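You operate a simulated robot arm through the tools that you are given. There is no shell and no other tool. Be economical: measure what you need, move in short steps, check, and stop when the job is done.

The job below is to be done with a simulated two-armed robot. You get a single attempt, and the scene is never put back.

Task
Push the wash stand drawer shut. Then take the grey canister on the top of the short steel bench and put it away on the second shelf from the bottom of the open rack. Then put the green dish in the inside of the clear basin. Then open the bin flap. The order counts. Set down upright: grey canister.

The check looks at the end state, three seconds after you hand in, the way a careful person would. Anything else that was tipped, shoved, dropped, spilled or broken makes it a failure.

Robot
Two 7-joint arms with fingered hands on one trunk, on a base that drives. Base frame: it is fixed to the floor where the robot stands at the start and does not move with it; the origin is under the middle of the robot, x ahead of it, y to its left, z up. Lengths are in m, angles in rad, forces in N, time in s.
The left shoulder is at the start at [0.07, 0.166, 1.168], the right one opposite. With the tool pointing down near the work surface each hand reaches from about 0.44 to 0.96 m from the robot's upright axis, wherever it stands, measured 20 degrees to its own side. Places, roughly: bin flap [-0.5, -2.3, 0.7]; green dish (12x10x3 cm) [0.7, -0.5, 0.9]; grey canister (10x17x25 cm) [0.9, -0.3, 0.9]; inside of the clear basin [0.8, 0.3, 0.9]; second shelf of the open rack [-2.7, 3.1, 0.6]; wash stand drawer [0.7, 0.1, 0.8]. Payload 4.1 kg a hand.
The TCP of each hand is the grasp point between the finger pads, 0.032 m short of the fingertips. In the tool frame z runs along the fingers and y along their closing line. Largest opening 0.108 m; the body of the gripper starts 0.038 m behind the TCP. The gripper is a hand of 4 fingers: y runs from the thumb to the fingers, the wrist lies at [-0.016, -0.108, -0.186] in the tool frame, and closing takes about 1.5 s.
Orientation is that of the tool frame in the base frame, as [roll, pitch, yaw] about the fixed x, y, z axes, in that order (R = Rz(yaw) Ry(pitch) Rx(roll)). With the fingers straight down and the wrist toward the robot, the tool's x, y and z point along [0, 1, 0], [1, 0, 0] and [0, 0, -1] of the base frame.

Tools
- The arms move only by the tool send_rows. It takes "left_steps", "right_steps" or both (then of equal length, played together; a hand with none holds still); each is a list of rows, each a list of 6 numbers: the shift along the tool's x, y, z in m, then the turn, a rotation vector about the tool's x, y, z in rad. In form: [[tx, ty, tz, rx, ry, rz], ...]. A call has 1 to 20 rows; each row shifts and turns the commanded pose from where the row before left it, along the tool's axes as they then stand. "left_hand" and "right_hand" are, for a hand that has rows, the closure in counts, from 0 (fully open) to 255 (shut), set as the call begins (left out, the last holds). A row lasts 0.2 s, in which the tool goes at most 0.05 m and 0.15 rad; a call with a longer step from one row to the next is refused whole, and so is a gripper value outside its range. A pose out of reach is approached as far as the arm can. The call stops where the force on the tool passes 40 N (or 10 N more than at its start, if that is more) or the arm is blocked; 0.2 s more then pass. The fingers move at their own pace (about 0.045 m/s each) and stop on an object; they squeeze with about 34 N. The grip force told is the motor's: it shows also when the fingers shut on nothing. Time passes only in rows, and 0.2 s behind the last, so rows that do not move let the fingers close. The reply holds the time, the measured pose of the TCP, the force on the tool along the base axes, the opening and the grip force, in the units named above and with some noise, with the torque about the TCP (base axes, N m) and any sound that the robot's microphone picked up.
- Cameras (640 x 400 px; columns grow to the right, rows downward): "scene" is now at [0.1319, -0.0257, 1.3898]; the picture's right is [-0.29, -0.96, 0.00], its down [-0.60, 0.19, -0.78] and it looks along [0.74, -0.23, -0.63] (base axes); focal length 252 px, centre (320, 200). "left" rides on the left gripper at [-0.064, -0.093, -0.131] in its tool frame; the picture's right is [-0.80, -0.28, 0.53], its down [0.55, -0.71, 0.45] and it looks along [0.25, 0.65, 0.72] (tool axes); focal length 247 px, centre (320, 200). "right" rides on the right gripper at [0.064, -0.093, -0.132] in its tool frame; the picture's right is [-0.80, 0.28, -0.53], its down [-0.55, -0.71, 0.45] and it looks along [-0.25, 0.65, 0.72] (tool axes); focal length 247 px, centre (320, 200). There is no depth. A picture from a camera that has moved, and an enlarged one, comes with that camera's place and axes in the base frame and with its lens.
- grab_frame(camera): a new picture of that camera. No time passes.
- raise_lower(by): slides the trunk up (or, below 0, down) by that many m; the arms and the scene camera ride with it, the base frame stays. It gives what a move gives, with no picture.
- drive_base(legs): drives the robot by 1 to 6 legs, each [ahead, left, turn to the left] in m, m and rad, along the robot's own axes; the way and the turn of a leg run together, so that a leg with both is an arc; at most 1.5 m and 3.142 rad a leg. The arms and the cameras ride along, it lands a little off, and it stops where it bumps. It gives what a move gives.
- grasp_type(shape, hand): the hand has 4 fingers and takes this shape, open, in about a second: jaw (thumb against the fingers, like two jaws); tri (thumb and two fingers); tip (a fingertip pinch); poke (one finger out to press); point (the index stretched); flat (the hand flat); cup (the hand cupped); fist (a fist). The gripper value then closes the fingers along that shape, each until it touches; the sizes above hold for jaw. It gives what a move gives, with no picture.
- aim_head(pan, tilt): turns the head with the scene camera to pan (to the left, within 1.501 rad either way) and tilt (down, from -0.506 to 1.204), counted from straight ahead of the robot. It gives what a move gives.
- close_up(camera, box): a new picture of the part [left, top, right, bottom] of that camera's present view, enlarged. No time passes.
- hand_in(): hands the job in; it is judged then, once.

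Go step by step. Nothing tells you exact positions but the pictures and the camera data: compare them with the known pose of the tool, close in by small moves and look again before you grip or let go. The budget is 165 turns and 122 pictures, counting those below and the enlarged ones. Unless the task says otherwise, let go and move clear before handing in, and close with one line.

The tools are called after "Request:" as name(argument=value, ...) on one line, values as JSON. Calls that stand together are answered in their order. send_rows: Moves the arms, as the interface text tells. Its arguments: {"type":"object","properties":{"left_steps":{"type":"array","items":{"type":"array","items":{"type":"number"}}},"left_hand":{"type":"number"},"right_steps":{"type":"array","items":{"type":"array","items":{"type":"number"}}},"right_hand":{"type":"number"}},"required":[]} The other tools are called the same way: raise_lower (by) slides the trunk up or down; grasp_type (shape, hand) gives the hand a shape; drive_base (legs) drives the base; aim_head (pan, tilt) turns the head that bears the scene camera; grab_frame (camera) takes a picture; close_up (camera, box) takes an enlarged picture of a part of a camera's view; hand_in () hands the job in.

At the start:

```text
t: 0.0
left_tcp_pos: [0.5731, 0.1261, 1.1427]
left_tool_rot: [3.141, -0.001, 1.57]
left_force: [0.0, -0.3, 0.3]
left_torque: [-0.01, -0.01, -0.04]
left_grip_width: 0.1075
left_grasp_force: 0.0
left_shape: jaw
right_tcp_pos: [0.5201, -0.2971, 1.1169]
right_tool_rot: [3.14, 0.002, 1.569]
right_force: [-0.3, -0.5, 0.0]
right_torque: [0.0, -0.02, -0.01]
right_grip_width: 0.1072
right_grasp_force: 0.1
right_shape: jaw
trunk travel left (down, up): [-0.675, 0.265]
robot x, y, heading: [0.003, -0.002, 0.002]
head pan, tilt: [-0.298, 0.682]
```

scene: 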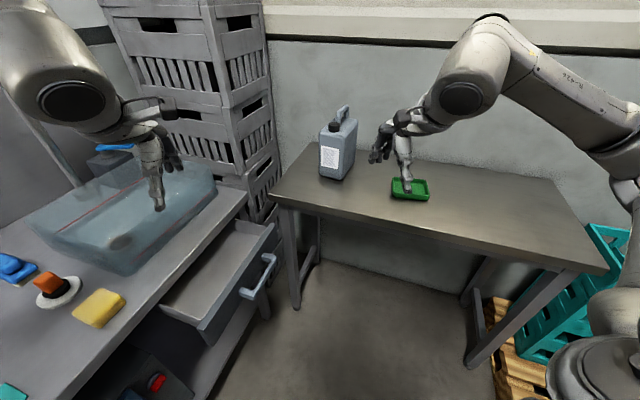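
right: 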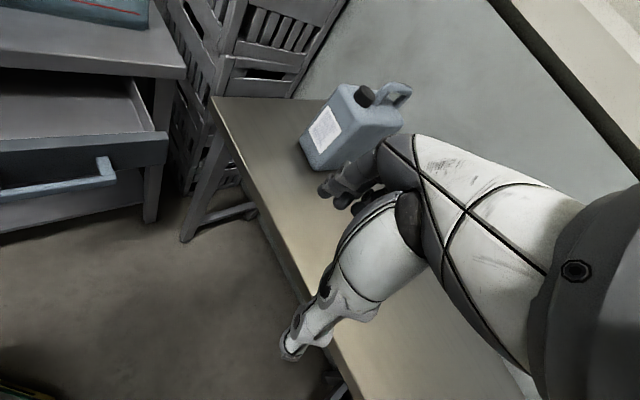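
left: 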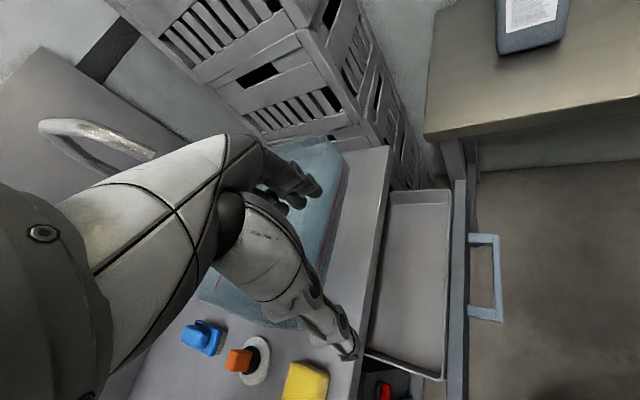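

I see the open drawer of the wash stand on the left, and the canister and green dish on the steel bench. I'll look closer to measure the drawer first.

Request:
close_up(camera="scene", box=[120, 160, 320, 360])

Request:
close_up(camera="scene", box=[280, 80, 460, 220])

```text
2.00 times, centred on (220, 260) of scene
camera zoom: at [0.1319, -0.0257, 1.3898], right [-0.29, -0.96, 0.0], down [-0.6, 0.19, -0.78], along [0.74, -0.23, -0.63], focal length 505 px, centre (520, 80)
```

zoom: 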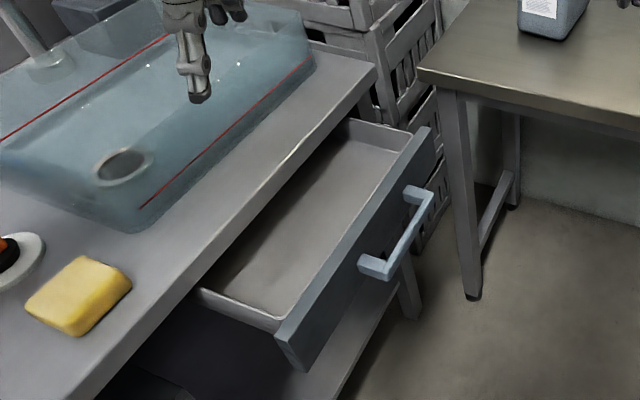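

```text
2.86 times, centred on (370, 150) of scene
camera zoom: at [0.1319, -0.0257, 1.3898], right [-0.29, -0.96, 0.0], down [-0.6, 0.19, -0.78], along [0.74, -0.23, -0.63], focal length 721 px, centre (177, 343)
```

zoom: 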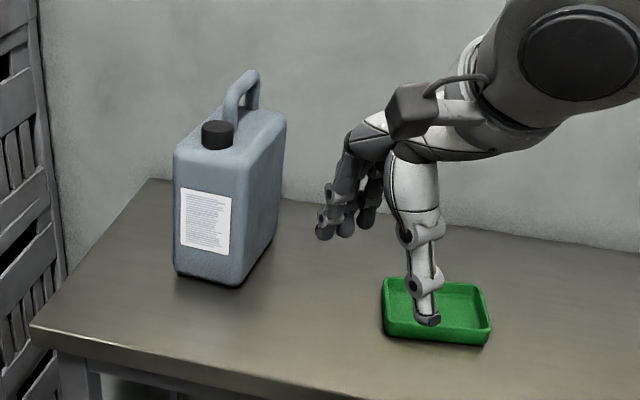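

I place the drawer handle centre near [0.57, 0.0, 0.775], with the push direction about [0.61, 0.79, 0]. The right hand will close, move in front of the handle and turn toward it.

Request:
send_rows(right_steps=[[0.046, 0, 0, 0, 0, 0], [0.046, 0, 0, 0, 0, 0], [0.046, 0, 0, 0, 0, 0], [0.046, 0, 0, 0, 0, 0], [0.046, 0, 0, 0, 0, 0], [0, 0, 0, 0, 0, -0.131], [0, 0, 0, 0, 0, -0.131], [0, 0, 0, 0, 0, -0.131], [0, 0, 0, 0, 0, -0.131], [0, 0, 0, 0, 0, -0.131], [0, 0, 0, 0, 0, -0.131], [0, 0, 0, 0, 0, -0.131], [0, 0, 0.045, 0, 0, 0], [0, 0, 0.045, 0, 0, 0], [0, 0, 0.045, 0, 0, 0], [0, 0, 0.045, 0, 0, 0]], right_hand=255)

Request:
grab_frame(camera="scene")

Request:
grab_frame(camera="right")

```text
t: 3.4
left_tcp_pos: [0.5727, 0.1253, 1.1426]
left_tool_rot: [-3.141, 0.0, 1.57]
left_force: [0.1, 1.2, 0.1]
left_torque: [0.02, -0.01, -0.02]
left_grip_width: 0.1076
left_grasp_force: 0.0
left_shape: jaw
right_tcp_pos: [0.5205, -0.068, 0.9365]
right_tool_rot: [-3.14, -0.001, 2.488]
right_force: [0.1, 0.0, -0.5]
right_torque: [0.01, 0.01, 0.02]
right_grip_width: 0.0
right_grasp_force: 33.7
right_shape: jaw
trunk travel left (down, up): [-0.675, 0.265]
robot x, y, heading: [0.0044, 0.0007, 0.004]
head pan, tilt: [-0.298, 0.682]
```

```text
116 pictures are left
camera scene: at [0.1326, -0.0261, 1.3898], right [-0.29, -0.96, 0.0], down [-0.6, 0.19, -0.78], along [0.74, -0.23, -0.63], focal length 252 px, centre (320, 200)
```

scene: 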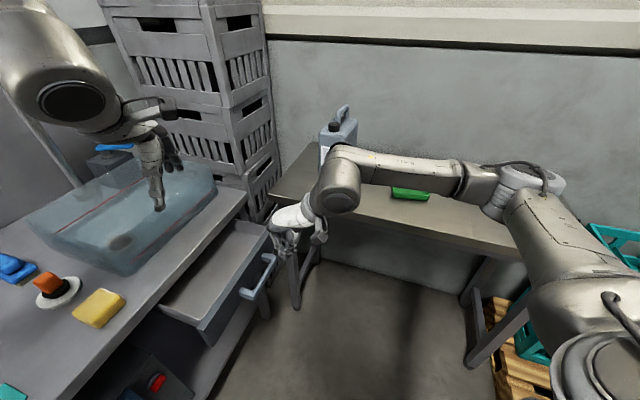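

```text
115 pictures are left
camera right: at [0.4133, -0.1018, 1.0682], right [0.81, -0.26, 0.53], down [0.01, -0.89, -0.45], along [0.59, 0.37, -0.72], focal length 247 px, centre (320, 200)
```

right: 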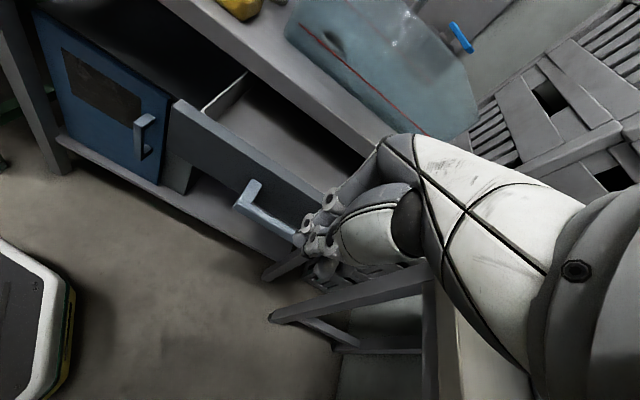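

The handle agrees with my estimate. I'll lower the closed hand in front of it and start pushing slowly.

Request:
send_rows(right_steps=[[0, 0, 0.037, 0, 0, 0], [0, 0, 0.037, 0, 0, 0], [0, 0, 0.037, 0, 0, 0], [0, 0, 0.036, 0, 0, 0], [0, 0.02, 0, 0, 0, 0], [0, 0.02, 0, 0, 0, 0], [0, 0.015, 0, 0, 0, 0], [0, 0.015, 0, 0, 0, 0], [0, 0.01, 0, 0, 0, 0], [0, 0.01, 0, 0, 0, 0]])

Request:
close_up(camera="scene", box=[160, 160, 340, 340])

```text
t: 5.6
left_tcp_pos: [0.5729, 0.1265, 1.1431]
left_tool_rot: [-3.141, 0.0, 1.571]
left_force: [-1.0, -0.5, -0.9]
left_torque: [0.01, 0.0, -0.03]
left_grip_width: 0.1074
left_grasp_force: 0.0
left_shape: jaw
right_tcp_pos: [0.5751, 0.0053, 0.7901]
right_tool_rot: [3.141, 0.001, 2.489]
right_force: [-0.8, 0.4, 0.2]
right_torque: [0.0, 0.0, -0.01]
right_grip_width: 0.0
right_grasp_force: 33.9
right_shape: jaw
trunk travel left (down, up): [-0.675, 0.265]
robot x, y, heading: [-0.0019, -0.0, 0.001]
head pan, tilt: [-0.298, 0.682]
```

```text
2.22 times, centred on (250, 250) of scene
camera zoom: at [0.132, -0.0252, 1.3898], right [-0.29, -0.96, 0.0], down [-0.6, 0.19, -0.78], along [0.74, -0.23, -0.63], focal length 561 px, centre (476, 89)
```

zoom: 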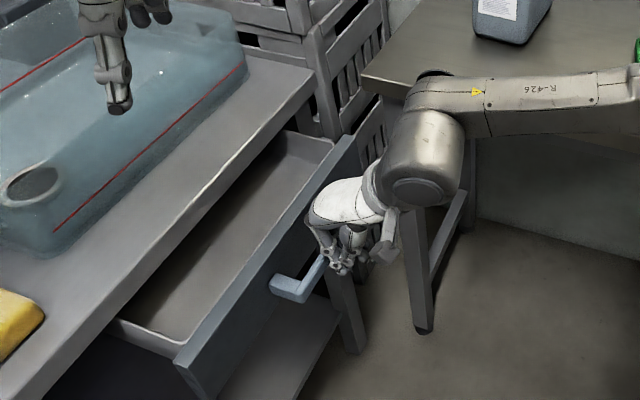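

The hand is at the bar with no force felt yet. I'll push a little more and compare.

Request:
send_rows(right_steps=[[0, 0.01, 0, 0, 0, 0], [0, 0.01, 0, 0, 0, 0], [0, 0.01, 0, 0, 0, 0]])

Request:
close_up(camera="scene", box=[160, 160, 340, 340])

Request:
grab_frame(camera="right")

```text
t: 6.4
left_tcp_pos: [0.5731, 0.1265, 1.1435]
left_tool_rot: [3.14, 0.0, 1.571]
left_force: [0.1, -0.1, -0.3]
left_torque: [0.02, -0.02, 0.02]
left_grip_width: 0.1076
left_grasp_force: 0.1
left_shape: jaw
right_tcp_pos: [0.5935, 0.0287, 0.7905]
right_tool_rot: [3.14, -0.001, 2.488]
right_force: [-0.2, -0.2, -0.8]
right_torque: [0.04, 0.02, 0.0]
right_grip_width: 0.0001
right_grasp_force: 33.5
right_shape: jaw
trunk travel left (down, up): [-0.675, 0.265]
robot x, y, heading: [0.0013, 0.0036, -0.005]
head pan, tilt: [-0.298, 0.682]
```

```text
2.22 times, centred on (250, 250) of scene
camera zoom: at [0.1323, -0.0253, 1.3897], right [-0.29, -0.96, 0.0], down [-0.6, 0.19, -0.78], along [0.74, -0.23, -0.63], focal length 561 px, centre (476, 89)
```

zoom: 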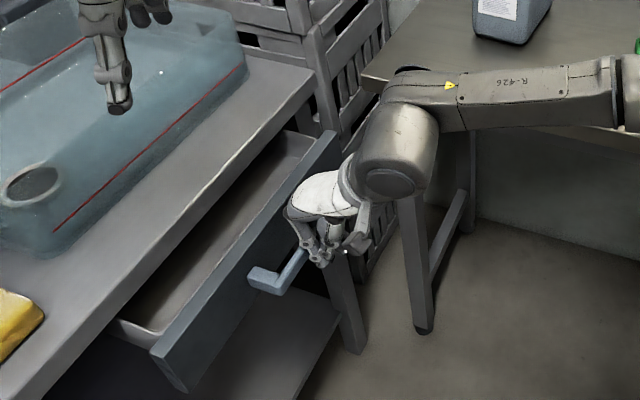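

```text
112 pictures are left
camera right: at [0.4865, -0.0056, 0.9216], right [0.81, -0.26, 0.53], down [0.01, -0.89, -0.45], along [0.59, 0.36, -0.72], focal length 247 px, centre (320, 200)
```

right: 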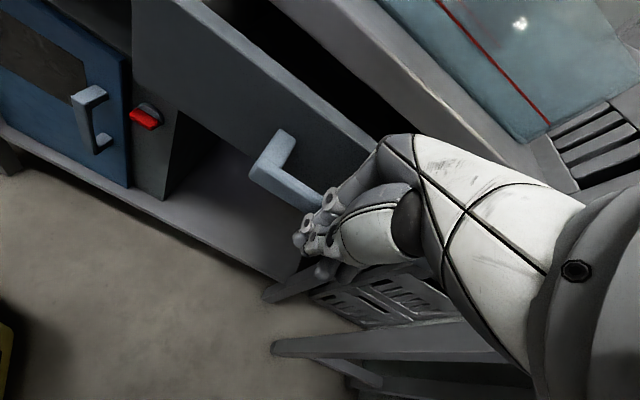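

The drawer is sliding in with the push. I continue.

Request:
send_rows(right_steps=[[0, 0.01, 0, 0, 0, 0], [0, 0.01, 0, 0, 0, 0], [0, 0.01, 0, 0, 0, 0], [0, 0.01, 0, 0, 0, 0], [0, 0.01, 0, 0, 0, 0], [0, 0.01, 0, 0, 0, 0]])

Request:
close_up(camera="scene", box=[160, 160, 340, 340])

Request:
grab_frame(camera="right")

```text
t: 7.8
left_tcp_pos: [0.5739, 0.1267, 1.1421]
left_tool_rot: [3.141, 0.0, 1.57]
left_force: [0.7, 0.4, 0.4]
left_torque: [-0.01, 0.01, 0.01]
left_grip_width: 0.1077
left_grasp_force: 0.0
left_shape: jaw
right_tcp_pos: [0.63, 0.0786, 0.7901]
right_tool_rot: [3.141, 0.001, 2.489]
right_force: [0.2, 0.3, 0.8]
right_torque: [0.02, 0.0, -0.01]
right_grip_width: 0.0002
right_grasp_force: 33.7
right_shape: jaw
trunk travel left (down, up): [-0.675, 0.265]
robot x, y, heading: [0.0009, -0.0027, 0.002]
head pan, tilt: [-0.298, 0.682]
```

```text
2.22 times, centred on (250, 250) of scene
camera zoom: at [0.1323, -0.0251, 1.3897], right [-0.29, -0.96, 0.0], down [-0.6, 0.19, -0.78], along [0.74, -0.23, -0.63], focal length 561 px, centre (476, 89)
```

zoom: 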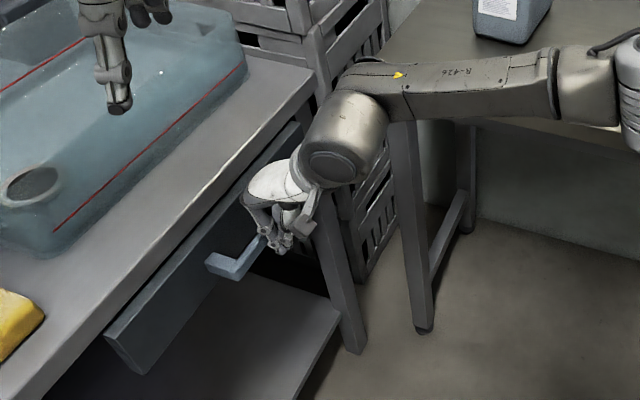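

```text
110 pictures are left
camera right: at [0.5228, 0.0437, 0.9215], right [0.81, -0.26, 0.53], down [0.01, -0.89, -0.45], along [0.59, 0.36, -0.72], focal length 247 px, centre (320, 200)
```

right: 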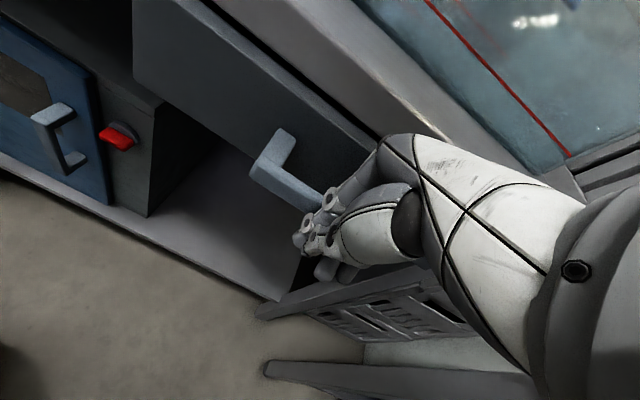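

Nearly closed; I keep pushing until it stops.

Request:
send_rows(right_steps=[[0, 0.008, 0, 0, 0, 0], [0, 0.008, 0, 0, 0, 0], [0, 0.008, 0, 0, 0, 0], [0, 0.006, 0, 0, 0, 0]])

Request:
close_up(camera="scene", box=[160, 160, 340, 340])

Request:
grab_frame(camera="right")

```text
t: 8.8
left_tcp_pos: [0.5736, 0.1262, 1.1432]
left_tool_rot: [-3.141, -0.001, 1.571]
left_force: [-0.7, -0.2, 0.1]
left_torque: [-0.02, -0.01, -0.01]
left_grip_width: 0.1073
left_grasp_force: 0.2
left_shape: jaw
right_tcp_pos: [0.6479, 0.1011, 0.7902]
right_tool_rot: [-3.14, 0.0, 2.49]
right_force: [-0.6, 0.3, 1.9]
right_torque: [0.02, -0.02, 0.01]
right_grip_width: 0.0
right_grasp_force: 34.1
right_shape: jaw
trunk travel left (down, up): [-0.675, 0.265]
robot x, y, heading: [-0.0023, -0.0046, 0.002]
head pan, tilt: [-0.298, 0.682]
```

```text
2.22 times, centred on (250, 250) of scene
camera zoom: at [0.132, -0.0253, 1.3897], right [-0.29, -0.96, 0.0], down [-0.6, 0.19, -0.78], along [0.74, -0.23, -0.63], focal length 561 px, centre (476, 89)
```

zoom: 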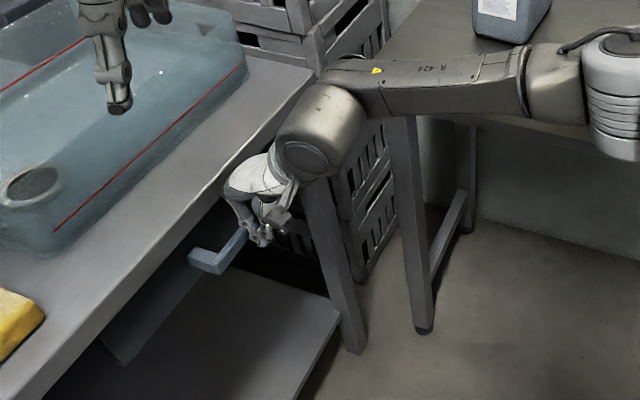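

```text
108 pictures are left
camera right: at [0.5413, 0.0665, 0.9215], right [0.81, -0.26, 0.53], down [0.01, -0.89, -0.45], along [0.59, 0.36, -0.72], focal length 247 px, centre (320, 200)
```

right: 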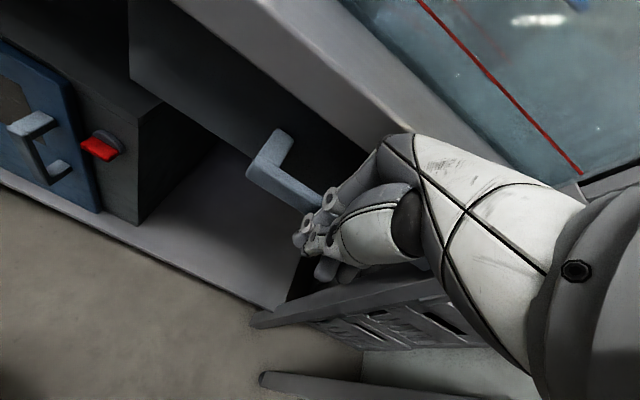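

The panel is now under the counter edge; I check the clearance between hand and counter before pushing further.

Request:
grab_frame(camera="left")

Request:
close_up(camera="right", box=[200, 80, 480, 300])

```text
107 pictures are left
camera left: at [0.4807, 0.0628, 1.2742], right [-0.28, -0.8, -0.53], down [-0.71, 0.55, -0.45], along [0.65, 0.25, -0.72], focal length 247 px, centre (320, 200)
```

left: 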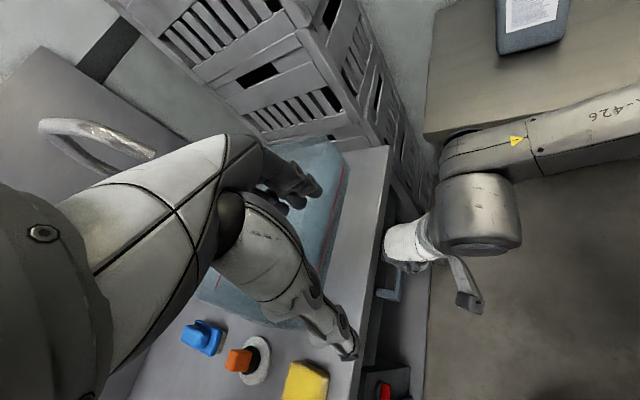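

```text
1.82 times, centred on (340, 190) of right
camera zoom: at [0.5413, 0.0665, 0.9215], right [0.81, -0.26, 0.53], down [0.01, -0.89, -0.45], along [0.59, 0.36, -0.72], focal length 449 px, centre (284, 218)
```

zoom: 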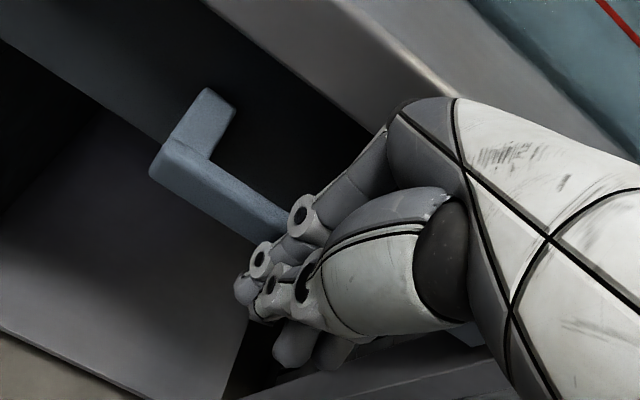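

The knuckles are close to the counter edge, so I back off, tilt the fingers forward and push with the tips instead.

Request:
send_rows(right_steps=[[0, -0.03, 0, 0, 0, 0], [0, 0, 0, -0.15, 0, 0], [0, 0, 0, -0.15, 0, 0], [0, 0, 0, -0.15, 0, 0], [0, 0, 0, -0.15, 0, 0], [0, 0.0165, 0.0113, 0, 0, 0], [0, 0.0083, 0.0057, 0, 0, 0], [0, 0.005, 0.0034, 0, 0, 0], [0, 0.005, 0.0034, 0, 0, 0]])

Request:
grab_frame(camera="right")

Request:
close_up(camera="scene", box=[160, 160, 340, 340])

```text
t: 10.8
left_tcp_pos: [0.5704, 0.1214, 1.145]
left_tool_rot: [3.139, -0.003, 1.567]
left_force: [0.2, 0.1, 0.3]
left_torque: [-0.01, 0.0, 0.01]
left_grip_width: 0.1076
left_grasp_force: 0.1
left_shape: jaw
right_tcp_pos: [0.6507, 0.1027, 0.7897]
right_tool_rot: [2.541, -0.001, 2.486]
right_force: [-19.4, -22.0, 8.2]
right_torque: [-0.32, 0.41, 0.35]
right_grip_width: 0.0001
right_grasp_force: 33.3
right_shape: jaw
trunk travel left (down, up): [-0.675, 0.265]
robot x, y, heading: [0.0023, -0.0041, -0.003]
head pan, tilt: [-0.298, 0.682]
stopped in row 9 (right hand): the force on the tool passed its limit at 46 N (the readings are from after the stop); the commanded pose is now the measured one
```

```text
105 pictures are left
camera right: at [0.5074, 0.0227, 0.8458], right [0.59, -0.54, 0.6], down [0.23, -0.6, -0.77], along [0.77, 0.59, -0.23], focal length 247 px, centre (320, 200)
```

right: 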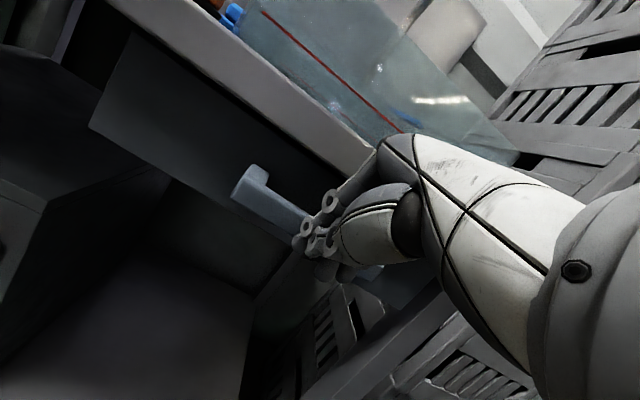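

```text
2.22 times, centred on (250, 250) of scene
camera zoom: at [0.1277, -0.0294, 1.3902], right [-0.3, -0.95, 0.0], down [-0.6, 0.19, -0.78], along [0.74, -0.23, -0.63], focal length 561 px, centre (476, 89)
```

zoom: 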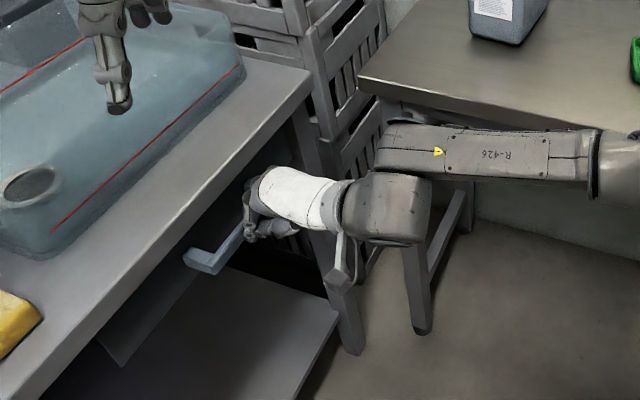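

The push now stopped hard at 46 N along the drawer axis, so it should be seated. I'll retract the hand and look.

Request:
send_rows(right_steps=[[0, -0.0275, -0.0188, 0, 0, 0], [0, -0.0275, -0.0188, 0, 0, 0], [0, -0.0275, -0.0188, 0, 0, 0], [0, -0.0275, -0.0188, 0, 0, 0], [0, 0, 0, 0.15, 0, 0], [0, 0, 0, 0.15, 0, 0], [0, 0, 0, 0.15, 0, 0], [0, 0, 0, 0.15, 0, 0], [0, 0, -0.045, 0, 0, 0], [0, 0, -0.045, 0, 0, 0], [0, 0, -0.045, 0, 0, 0], [0, 0, -0.045, 0, 0, 0], [0, 0, -0.045, 0, 0, 0], [0, 0, -0.045, 0, 0, 0]])

Request:
grab_frame(camera="right")

Request:
grab_frame(camera="scene")

```text
t: 13.8
left_tcp_pos: [0.5719, 0.1243, 1.1435]
left_tool_rot: [3.14, 0.0, 1.569]
left_force: [-0.2, -0.4, -0.2]
left_torque: [-0.02, -0.01, 0.01]
left_grip_width: 0.1075
left_grasp_force: 0.0
left_shape: jaw
right_tcp_pos: [0.5689, 0.0007, 1.0591]
right_tool_rot: [-3.138, -0.001, 2.487]
right_force: [0.1, 0.0, 0.2]
right_torque: [0.03, -0.05, -0.02]
right_grip_width: 0.0003
right_grasp_force: 34.4
right_shape: jaw
trunk travel left (down, up): [-0.675, 0.265]
robot x, y, heading: [-0.0037, -0.0048, -0.001]
head pan, tilt: [-0.298, 0.682]
```

```text
103 pictures are left
camera right: at [0.463, -0.0334, 1.1908], right [0.81, -0.26, 0.53], down [0.01, -0.89, -0.45], along [0.59, 0.36, -0.72], focal length 247 px, centre (320, 200)
```

right: 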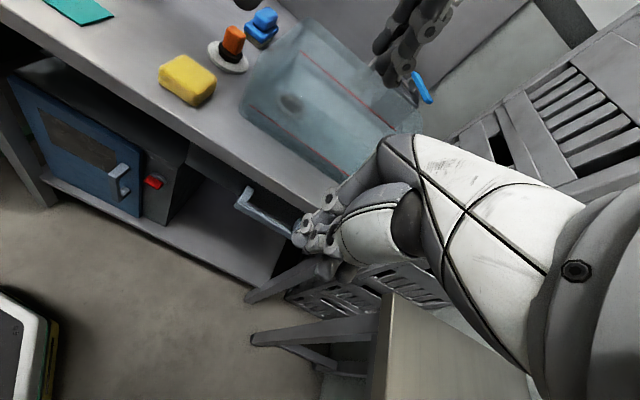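

```text
102 pictures are left
camera scene: at [0.1306, -0.0261, 1.3898], right [-0.3, -0.96, 0.0], down [-0.6, 0.19, -0.78], along [0.74, -0.23, -0.63], focal length 252 px, centre (320, 200)
```

scene: 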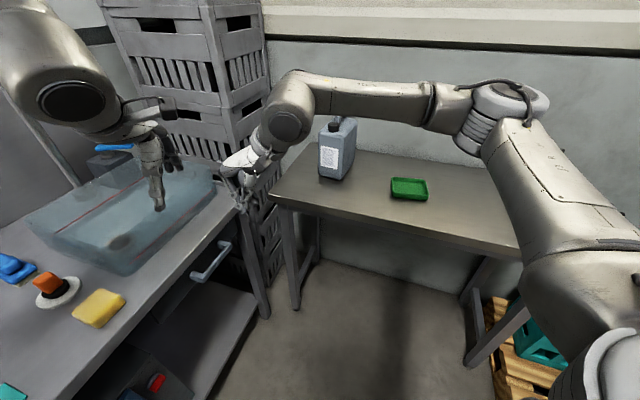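

The torque at the stop matches fingertip contact on the handle, so the drawer met its own stop. A close view will confirm it.

Request:
close_up(camera="right", box=[120, 120, 340, 280])

Request:
close_up(camera="scene", box=[100, 200, 280, 360])

```text
2.50 times, centred on (230, 200) of right
camera zoom: at [0.463, -0.0334, 1.1908], right [0.81, -0.26, 0.53], down [0.01, -0.89, -0.45], along [0.59, 0.36, -0.72], focal length 617 px, centre (545, 200)
```

zoom: 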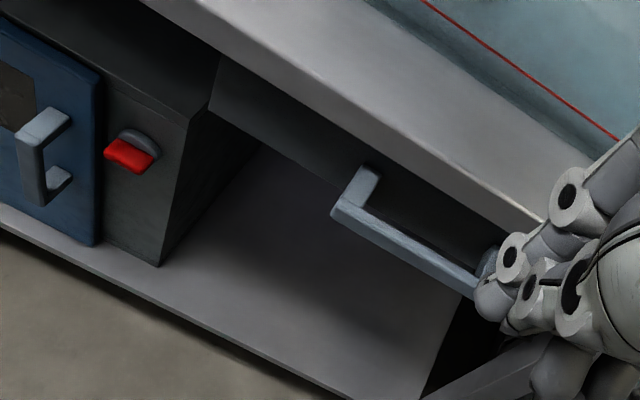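

```text
2.50 times, centred on (190, 280) of scene
camera zoom: at [0.1306, -0.0261, 1.3898], right [-0.3, -0.96, 0.0], down [-0.6, 0.19, -0.78], along [0.74, -0.23, -0.63], focal length 631 px, centre (645, 0)
```

zoom: 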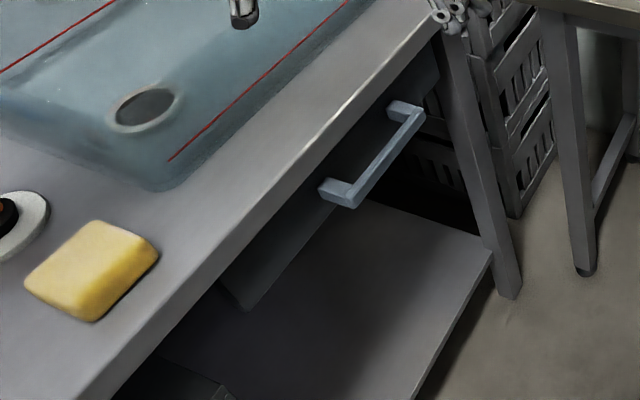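

The drawer is shut. Before choosing a grasp for the canister I look around at the floor and the rack side.

Request:
aim_head(pan=1.5, tilt=0.45)

Request:
grab_frame(camera="scene")

Request:
aim_head(pan=-1.5, tilt=0.45)

Request:
grab_frame(camera="scene")

```text
t: 15.6
left_tcp_pos: [0.5722, 0.1242, 1.1432]
left_tool_rot: [3.141, 0.001, 1.568]
left_force: [0.7, -0.1, 0.3]
left_torque: [-0.02, 0.01, -0.01]
left_grip_width: 0.1076
left_grasp_force: 0.1
left_shape: jaw
right_tcp_pos: [0.5714, -0.0004, 1.058]
right_tool_rot: [-3.14, -0.002, 2.487]
right_force: [1.0, -0.2, 0.9]
right_torque: [0.01, 0.0, 0.04]
right_grip_width: 0.0
right_grasp_force: 33.9
right_shape: jaw
trunk travel left (down, up): [-0.675, 0.265]
robot x, y, heading: [-0.0019, -0.0009, -0.001]
head pan, tilt: [1.499, 0.45]
```

```text
99 pictures are left
camera scene: at [0.0566, 0.0907, 1.4105], right [1.0, -0.07, 0.0], down [-0.03, -0.43, -0.9], along [0.07, 0.9, -0.44], focal length 252 px, centre (320, 200)
```

scene: 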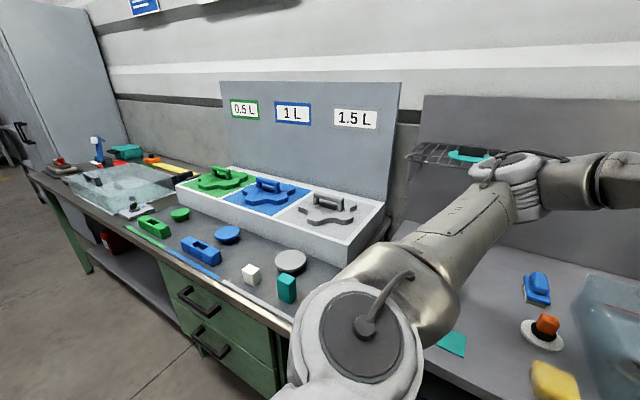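

```text
t: 18.2
left_tcp_pos: [0.5728, 0.1245, 1.1433]
left_tool_rot: [-3.141, -0.001, 1.569]
left_force: [0.8, 0.0, 1.3]
left_torque: [-0.03, 0.01, 0.01]
left_grip_width: 0.1077
left_grasp_force: 0.1
left_shape: jaw
right_tcp_pos: [0.5709, 0.0001, 1.0579]
right_tool_rot: [3.142, -0.001, 2.486]
right_force: [-0.3, -0.5, -0.2]
right_torque: [-0.01, 0.01, -0.03]
right_grip_width: 0.0003
right_grasp_force: 34.2
right_shape: jaw
trunk travel left (down, up): [-0.675, 0.265]
robot x, y, heading: [-0.002, -0.0013, -0.0]
head pan, tilt: [-1.499, 0.45]
```

```text
98 pictures are left
camera scene: at [0.0562, -0.0926, 1.4105], right [-1.0, -0.07, 0.0], down [-0.03, 0.43, -0.9], along [0.06, -0.9, -0.44], focal length 252 px, centre (320, 200)
```

scene: 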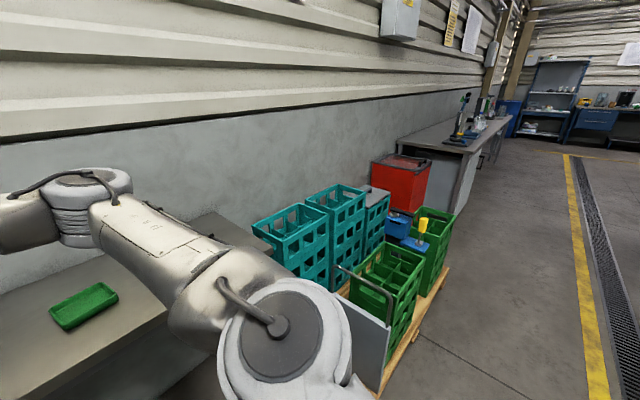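

The red box at the right rear is the bin, a green bench runs along the left, and the rack is further along that wall. I'll back off and turn to see the rack before choosing the grasp.

Request:
drive_base(legs=[[-0.9, 0, 0], [0, 0, 0.95]])

Request:
aim_head(pan=1.0, tilt=0.2)

Request:
grab_frame(camera="scene")

```text
t: 25.3
left_tcp_pos: [-0.6692, 0.5407, 1.1421]
left_tool_rot: [-3.139, 0.0, 2.54]
left_force: [0.0, -0.6, 0.4]
left_torque: [-0.01, 0.0, -0.03]
left_grip_width: 0.1075
left_grasp_force: 0.0
left_shape: jaw
right_tcp_pos: [-0.5691, 0.4688, 1.0574]
right_tool_rot: [-3.138, -0.004, -2.828]
right_force: [0.2, -0.1, -0.9]
right_torque: [-0.01, 0.0, 0.0]
right_grip_width: 0.0
right_grasp_force: 33.9
right_shape: jaw
trunk travel left (down, up): [-0.675, 0.265]
robot x, y, heading: [-0.8945, -0.0012, 0.968]
head pan, tilt: [-1.499, 0.45]
```

```text
t: 27.6
left_tcp_pos: [-0.671, 0.5392, 1.1437]
left_tool_rot: [-3.14, 0.0, 2.539]
left_force: [-0.4, -0.1, 0.2]
left_torque: [0.01, 0.02, 0.01]
left_grip_width: 0.1077
left_grasp_force: 0.1
left_shape: jaw
right_tcp_pos: [-0.5696, 0.4687, 1.0579]
right_tool_rot: [-3.14, -0.003, -2.827]
right_force: [-0.4, -0.4, -0.5]
right_torque: [0.01, -0.03, 0.01]
right_grip_width: 0.0
right_grasp_force: 34.4
right_shape: jaw
trunk travel left (down, up): [-0.675, 0.265]
robot x, y, heading: [-0.8865, -0.0011, 0.967]
head pan, tilt: [1.0, 0.201]
```

```text
97 pictures are left
camera scene: at [-0.8992, 0.1238, 1.4337], right [0.92, 0.39, 0.0], down [0.08, -0.18, -0.98], along [-0.38, 0.9, -0.2], focal length 252 px, centre (320, 200)
```

scene: 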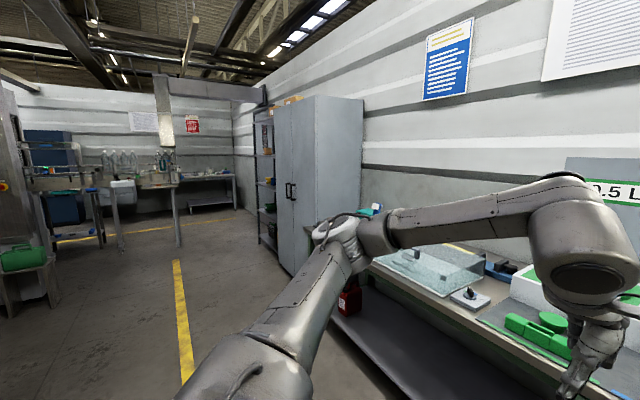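

The open rack is just beyond the grey cabinet. I zoom in on it.

Request:
close_up(camera="scene", box=[235, 85, 315, 260])

```text
2.29 times, centred on (275, 172) of scene
camera zoom: at [-0.8992, 0.1238, 1.4337], right [0.92, 0.39, 0.0], down [0.08, -0.18, -0.98], along [-0.38, 0.9, -0.2], focal length 577 px, centre (423, 263)
```

zoom: 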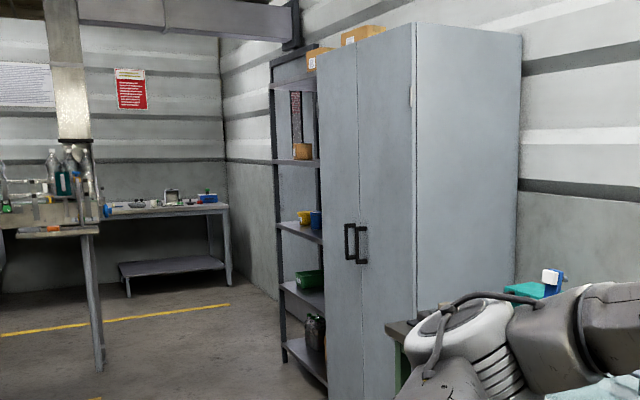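

Shelf two from the bottom holds a green box and has roughly a 0.4 m gap, so the canister should go in with a near-level hand. I'll move the right hand aside and drive back, lined up with the canister's long axis.

Request:
send_rows(right_steps=[[0, 0, -0.045, 0, 0, 0], [0, 0, -0.045, 0, 0, 0], [-0.0303, -0.0397, 0, 0, 0, 0], [-0.0303, -0.0397, 0, 0, 0, 0], [-0.0303, -0.0397, 0, 0, 0, 0], [-0.0303, -0.0397, 0, 0, 0, 0], [-0.0303, -0.0397, 0, 0, 0, 0], [-0.0303, -0.0397, 0, 0, 0, 0], [0, 0, 0, 0, 0, 0.131], [0, 0, 0, 0, 0, 0.131], [0, 0, 0, 0, 0, 0.131], [0, 0, 0, 0, 0, 0.131], [0, 0, 0, 0, 0, 0.131], [0, 0, 0, 0, 0, 0.131], [0, 0, 0, 0, 0, 0.131]], right_hand=0)

Request:
drive_base(legs=[[0, 0, -1.587], [0.84, 0.633, 0]])

Request:
aim_head(pan=0.1, tilt=0.6)

Request:
grab_frame(camera="scene")

Request:
grab_frame(camera="left")

```text
t: 30.8
left_tcp_pos: [-0.6712, 0.5392, 1.1427]
left_tool_rot: [-3.141, 0.0, 2.539]
left_force: [0.0, -0.6, -0.4]
left_torque: [-0.01, 0.01, 0.02]
left_grip_width: 0.1077
left_grasp_force: 0.1
left_shape: jaw
right_tcp_pos: [-0.4836, 0.398, 1.1523]
right_tool_rot: [-3.14, 0.001, 2.535]
right_force: [-0.1, -0.1, 0.5]
right_torque: [0.02, -0.03, -0.02]
right_grip_width: 0.1079
right_grasp_force: 0.1
right_shape: jaw
right hand out of reach, approached as far as the arm can: row 4, 5, 6, 7, 8
trunk travel left (down, up): [-0.675, 0.265]
robot x, y, heading: [-0.8909, -0.0032, 0.966]
head pan, tilt: [1.0, 0.201]
```

```text
t: 40.0
left_tcp_pos: [0.6923, -0.1729, 1.1421]
left_tool_rot: [-3.141, 0.001, 0.968]
left_force: [0.6, 0.0, -0.3]
left_torque: [0.02, -0.01, -0.03]
left_grip_width: 0.1075
left_grasp_force: 0.1
left_shape: jaw
right_tcp_pos: [0.5501, -0.3601, 1.1529]
right_tool_rot: [-3.139, 0.001, 0.966]
right_force: [-0.8, 0.4, 0.1]
right_torque: [-0.01, -0.01, -0.02]
right_grip_width: 0.1082
right_grasp_force: 0.0
right_shape: jaw
trunk travel left (down, up): [-0.675, 0.265]
robot x, y, heading: [0.1506, 0.0485, -0.595]
head pan, tilt: [1.0, 0.201]
```

```text
t: 41.2
left_tcp_pos: [0.693, -0.174, 1.1426]
left_tool_rot: [-3.141, 0.0, 0.966]
left_force: [0.3, 0.2, -0.1]
left_torque: [0.0, 0.02, 0.02]
left_grip_width: 0.1075
left_grasp_force: 0.0
left_shape: jaw
right_tcp_pos: [0.5493, -0.3615, 1.1526]
right_tool_rot: [-3.139, 0.0, 0.967]
right_force: [-0.9, -0.1, 0.0]
right_torque: [-0.02, -0.01, -0.02]
right_grip_width: 0.108
right_grasp_force: 0.1
right_shape: jaw
trunk travel left (down, up): [-0.675, 0.265]
robot x, y, heading: [0.1524, 0.0476, -0.601]
head pan, tilt: [0.099, 0.6]
```

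```text
95 pictures are left
camera scene: at [0.2686, -0.0241, 1.397], right [-0.48, -0.88, 0.0], down [-0.49, 0.27, -0.83], along [0.72, -0.4, -0.56], focal length 252 px, centre (320, 200)
```

scene: 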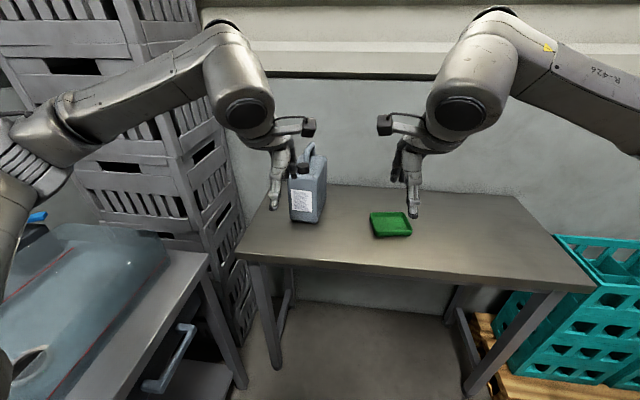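

```text
94 pictures are left
camera left: at [0.581, -0.1734, 1.2742], right [-0.69, -0.5, -0.53], down [-0.27, 0.85, -0.45], along [0.68, -0.16, -0.72], focal length 247 px, centre (320, 200)
```

left: 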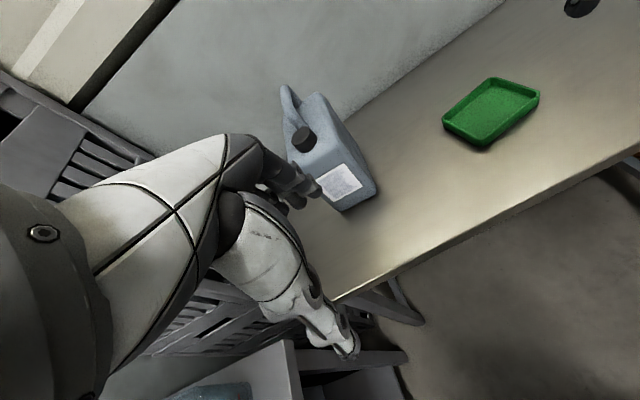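

The robot now faces the canister's label side. I take close views to measure the canister and its handle.

Request:
close_up(camera="scene", box=[250, 130, 350, 240])

Request:
close_up(camera="left", box=[260, 70, 400, 230])

Request:
close_up(camera="right", box=[0, 0, 640, 400])

```text
3.64 times, centred on (300, 185) of scene
camera zoom: at [0.2686, -0.0241, 1.397], right [-0.48, -0.88, 0.0], down [-0.49, 0.27, -0.83], along [0.72, -0.4, -0.56], focal length 918 px, centre (393, 254)
```

zoom: 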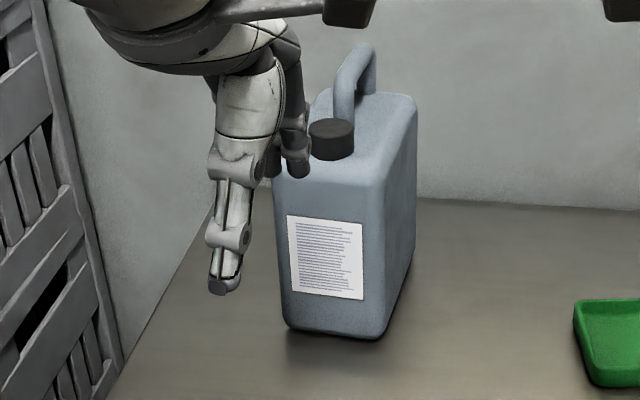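

```text
2.50 times, centred on (330, 150) of left
camera zoom: at [0.581, -0.1734, 1.2742], right [-0.69, -0.5, -0.53], down [-0.27, 0.85, -0.45], along [0.68, -0.16, -0.72], focal length 617 px, centre (295, 325)
```

zoom: 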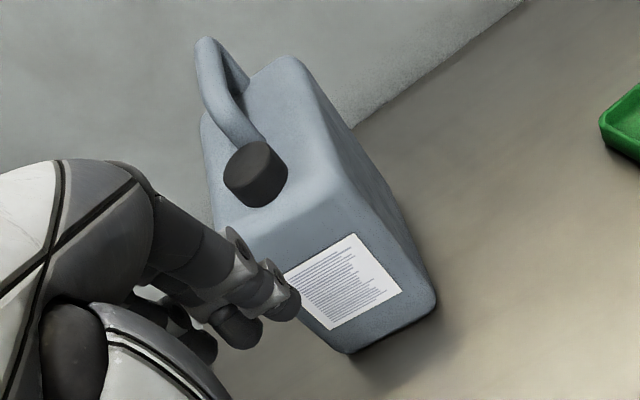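

```text
1.00 times, centred on (320, 200) of right (not enlarged: the box is as wide or as high as the picture)
camera zoom: at [0.5111, -0.2553, 1.2842], right [-0.22, -0.82, 0.53], down [-0.89, -0.05, -0.45], along [0.39, -0.57, -0.72], focal length 247 px, centre (320, 200)
```

zoom: 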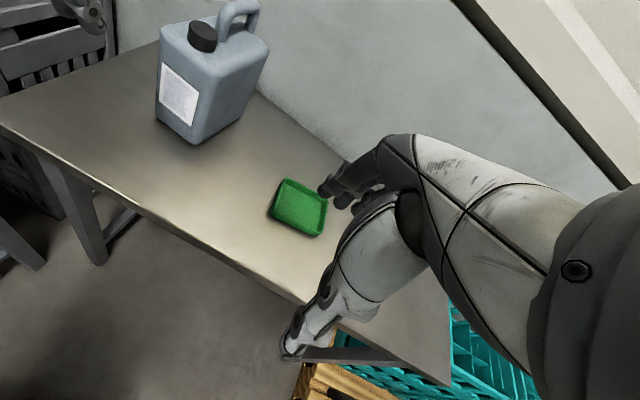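

The handle is a slim arch with its top near [0.95, -0.36, 1.10], running along about [0.81, -0.58]. I'll turn the left hand so its fingers point forward and down with the jaws closing across the handle.

Request:
send_rows(left_steps=[[0, 0, 0, 0, 0, 0.1445], [0, 0, 0, 0, 0, 0.1445], [0, 0, 0, 0, 0, 0.1445], [0, 0, 0, 0, 0, 0.1445], [0, 0, 0, 0, 0, 0.1445], [0, 0, 0, 0, 0, 0.1445], [0, 0, 0, 0, 0, 0.1445], [0, 0, 0, 0, 0, 0.1445], [0, 0, 0, 0, 0, 0.1445], [0, 0, 0, 0, 0, 0.1445], [0, 0, 0, 0, 0, 0.1445], [0, 0, 0, 0, 0.15, 0], [0, 0, 0, 0, 0.15, 0], [0, 0, 0, 0, 0.15, 0], [0, 0, 0, 0, 0.15, 0], [0, 0, 0, 0, 0.15, 0], [0, 0, 0, 0, 0.15, 0]], left_hand=0)

Request:
grab_frame(camera="scene")

```text
t: 44.8
left_tcp_pos: [0.6634, -0.1729, 1.1601]
left_tool_rot: [-3.111, -0.927, 0.047]
left_force: [0.2, -0.4, 1.0]
left_torque: [0.02, 0.01, -0.04]
left_grip_width: 0.1076
left_grasp_force: 0.1
left_shape: jaw
left hand out of reach, approached as far as the arm can: row 7, 8, 9, 10, 11
right_tcp_pos: [0.549, -0.362, 1.1532]
right_tool_rot: [-3.14, -0.001, 0.965]
right_force: [0.1, -0.8, -0.3]
right_torque: [-0.01, -0.06, -0.04]
right_grip_width: 0.1081
right_grasp_force: 0.0
right_shape: jaw
trunk travel left (down, up): [-0.675, 0.265]
robot x, y, heading: [0.1466, 0.0481, -0.604]
head pan, tilt: [0.099, 0.6]
```

```text
90 pictures are left
camera scene: at [0.2676, -0.0247, 1.397], right [-0.48, -0.88, 0.0], down [-0.49, 0.27, -0.83], along [0.72, -0.4, -0.56], focal length 252 px, centre (320, 200)
```

scene: 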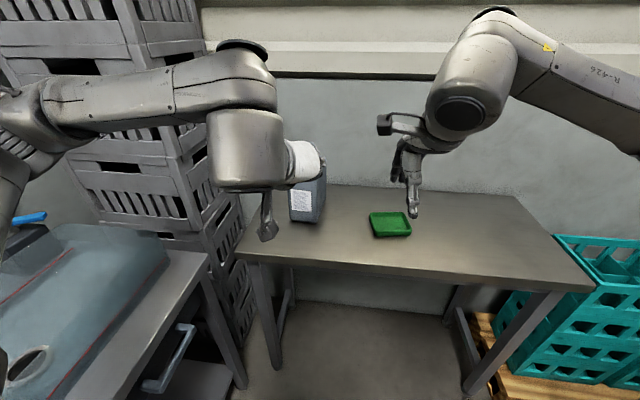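

The left arm can't turn its wrist that far, but the right arm reached this same turn earlier with the robot at heading 0. I'll restore the left hand, then set the robot at heading 0 to use the right hand.

Request:
send_rows(left_steps=[[0, 0, 0, 0, -0.15, 0], [0, 0, 0, 0, -0.15, 0], [0, 0, 0, 0, -0.15, 0], [0, 0, 0, 0, -0.15, 0], [0, 0, 0, 0, -0.15, 0], [0, 0, 0, 0, -0.15, 0], [0, 0, 0, 0, 0, -0.1445], [0, 0, 0, 0, 0, -0.1445], [0, 0, 0, 0, 0, -0.1445], [0, 0, 0, 0, 0, -0.1445], [0, 0, 0, 0, 0, -0.1445], [0, 0, 0, 0, 0, -0.1445], [0, 0, -0.04, 0, 0, 0], [0, 0, -0.04, 0, 0, 0]])

Request:
drive_base(legs=[[0, 0, 0.604], [0.053, -0.098, 0]])

Request:
grab_frame(camera="scene")

```text
t: 47.8
left_tcp_pos: [0.6638, -0.1734, 1.2407]
left_tool_rot: [3.133, -0.031, 0.941]
left_force: [0.0, 0.2, -0.3]
left_torque: [0.02, -0.01, 0.01]
left_grip_width: 0.1077
left_grasp_force: 0.1
left_shape: jaw
right_tcp_pos: [0.549, -0.3621, 1.1521]
right_tool_rot: [-3.139, -0.001, 0.967]
right_force: [0.1, -0.7, 0.1]
right_torque: [-0.02, -0.02, 0.01]
right_grip_width: 0.1082
right_grasp_force: 0.1
right_shape: jaw
trunk travel left (down, up): [-0.675, 0.265]
robot x, y, heading: [0.1507, 0.0498, -0.604]
head pan, tilt: [0.099, 0.6]
```

```text
t: 50.6
left_tcp_pos: [0.7507, 0.0575, 1.2408]
left_tool_rot: [3.136, -0.03, 1.54]
left_force: [0.2, 0.1, 0.2]
left_torque: [-0.02, 0.04, -0.02]
left_grip_width: 0.1077
left_grasp_force: 0.0
left_shape: jaw
right_tcp_pos: [0.7629, -0.1615, 1.1538]
right_tool_rot: [-3.14, 0.001, 1.568]
right_force: [-0.1, -0.3, -0.2]
right_torque: [0.02, -0.02, -0.02]
right_grip_width: 0.1078
right_grasp_force: 0.1
right_shape: jaw
trunk travel left (down, up): [-0.675, 0.265]
robot x, y, heading: [0.207, -0.0523, -0.005]
head pan, tilt: [0.099, 0.6]
```

```text
89 pictures are left
camera scene: at [0.34, -0.042, 1.397], right [0.1, -1.0, 0.0], down [-0.56, -0.05, -0.82], along [0.82, 0.08, -0.57], focal length 252 px, centre (320, 200)
```

scene: 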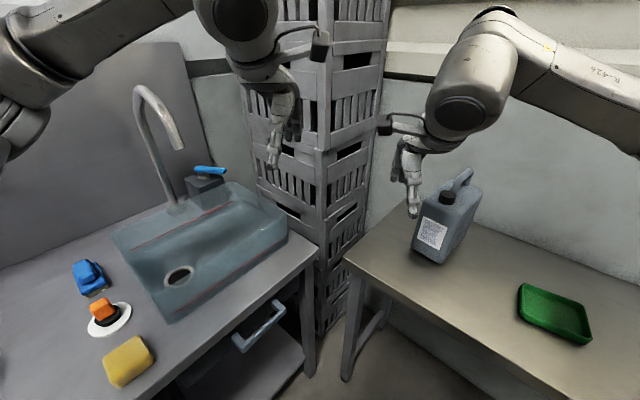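

The drawer is visibly shut. Now I turn the right hand: yaw +0.92, then tip the fingers forward along the canister's axis.

Request:
send_rows(right_steps=[[0, 0, 0, 0, 0, -0.1314], [0, 0, 0, 0, 0, -0.1314], [0, 0, 0, 0, 0, -0.1314], [0, 0, 0, 0, 0, -0.1314], [0, 0, 0, 0, 0, -0.1314], [0, 0, 0, 0, 0, -0.1314], [0, 0, 0, 0, 0, -0.1314], [0, 0, 0, 0, -0.15, 0], [0, 0, 0, 0, -0.15, 0], [0, 0, 0, 0, -0.15, 0], [0, 0, 0, 0, -0.15, 0], [0, 0, 0, 0, -0.15, 0], [0, 0, 0, 0, -0.15, 0]], right_hand=0)

Request:
grab_frame(camera="scene")

Request:
grab_frame(camera="right")

```text
t: 53.5
left_tcp_pos: [0.7502, 0.057, 1.2397]
left_tool_rot: [3.133, -0.033, 1.541]
left_force: [0.9, 0.2, 0.1]
left_torque: [-0.02, 0.01, -0.03]
left_grip_width: 0.1078
left_grasp_force: 0.2
left_shape: jaw
right_tcp_pos: [0.7636, -0.1617, 1.1533]
right_tool_rot: [-3.14, 0.9, 2.422]
right_force: [-0.2, -0.4, 0.1]
right_torque: [-0.01, -0.03, 0.02]
right_grip_width: 0.1081
right_grasp_force: 0.1
right_shape: jaw
right hand out of reach, approached as far as the arm can: row 7
trunk travel left (down, up): [-0.675, 0.265]
robot x, y, heading: [0.2054, -0.0492, -0.005]
head pan, tilt: [0.099, 0.6]
```

```text
88 pictures are left
camera scene: at [0.3399, -0.0413, 1.397], right [0.1, -1.0, 0.0], down [-0.56, -0.05, -0.83], along [0.82, 0.08, -0.57], focal length 252 px, centre (320, 200)
```

scene: 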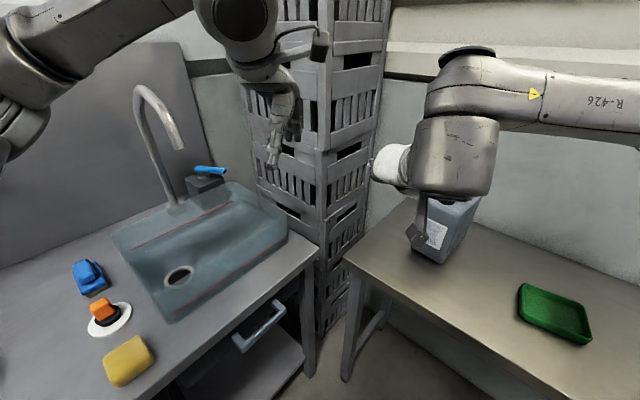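

```text
87 pictures are left
camera right: at [0.5951, -0.1358, 1.1848], right [0.25, 0.16, 0.96], down [0.05, -0.99, 0.15], along [0.97, 0.01, -0.25], focal length 247 px, centre (320, 200)
```

right: 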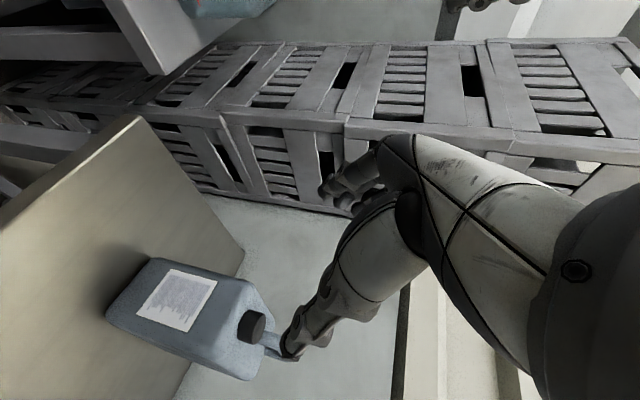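

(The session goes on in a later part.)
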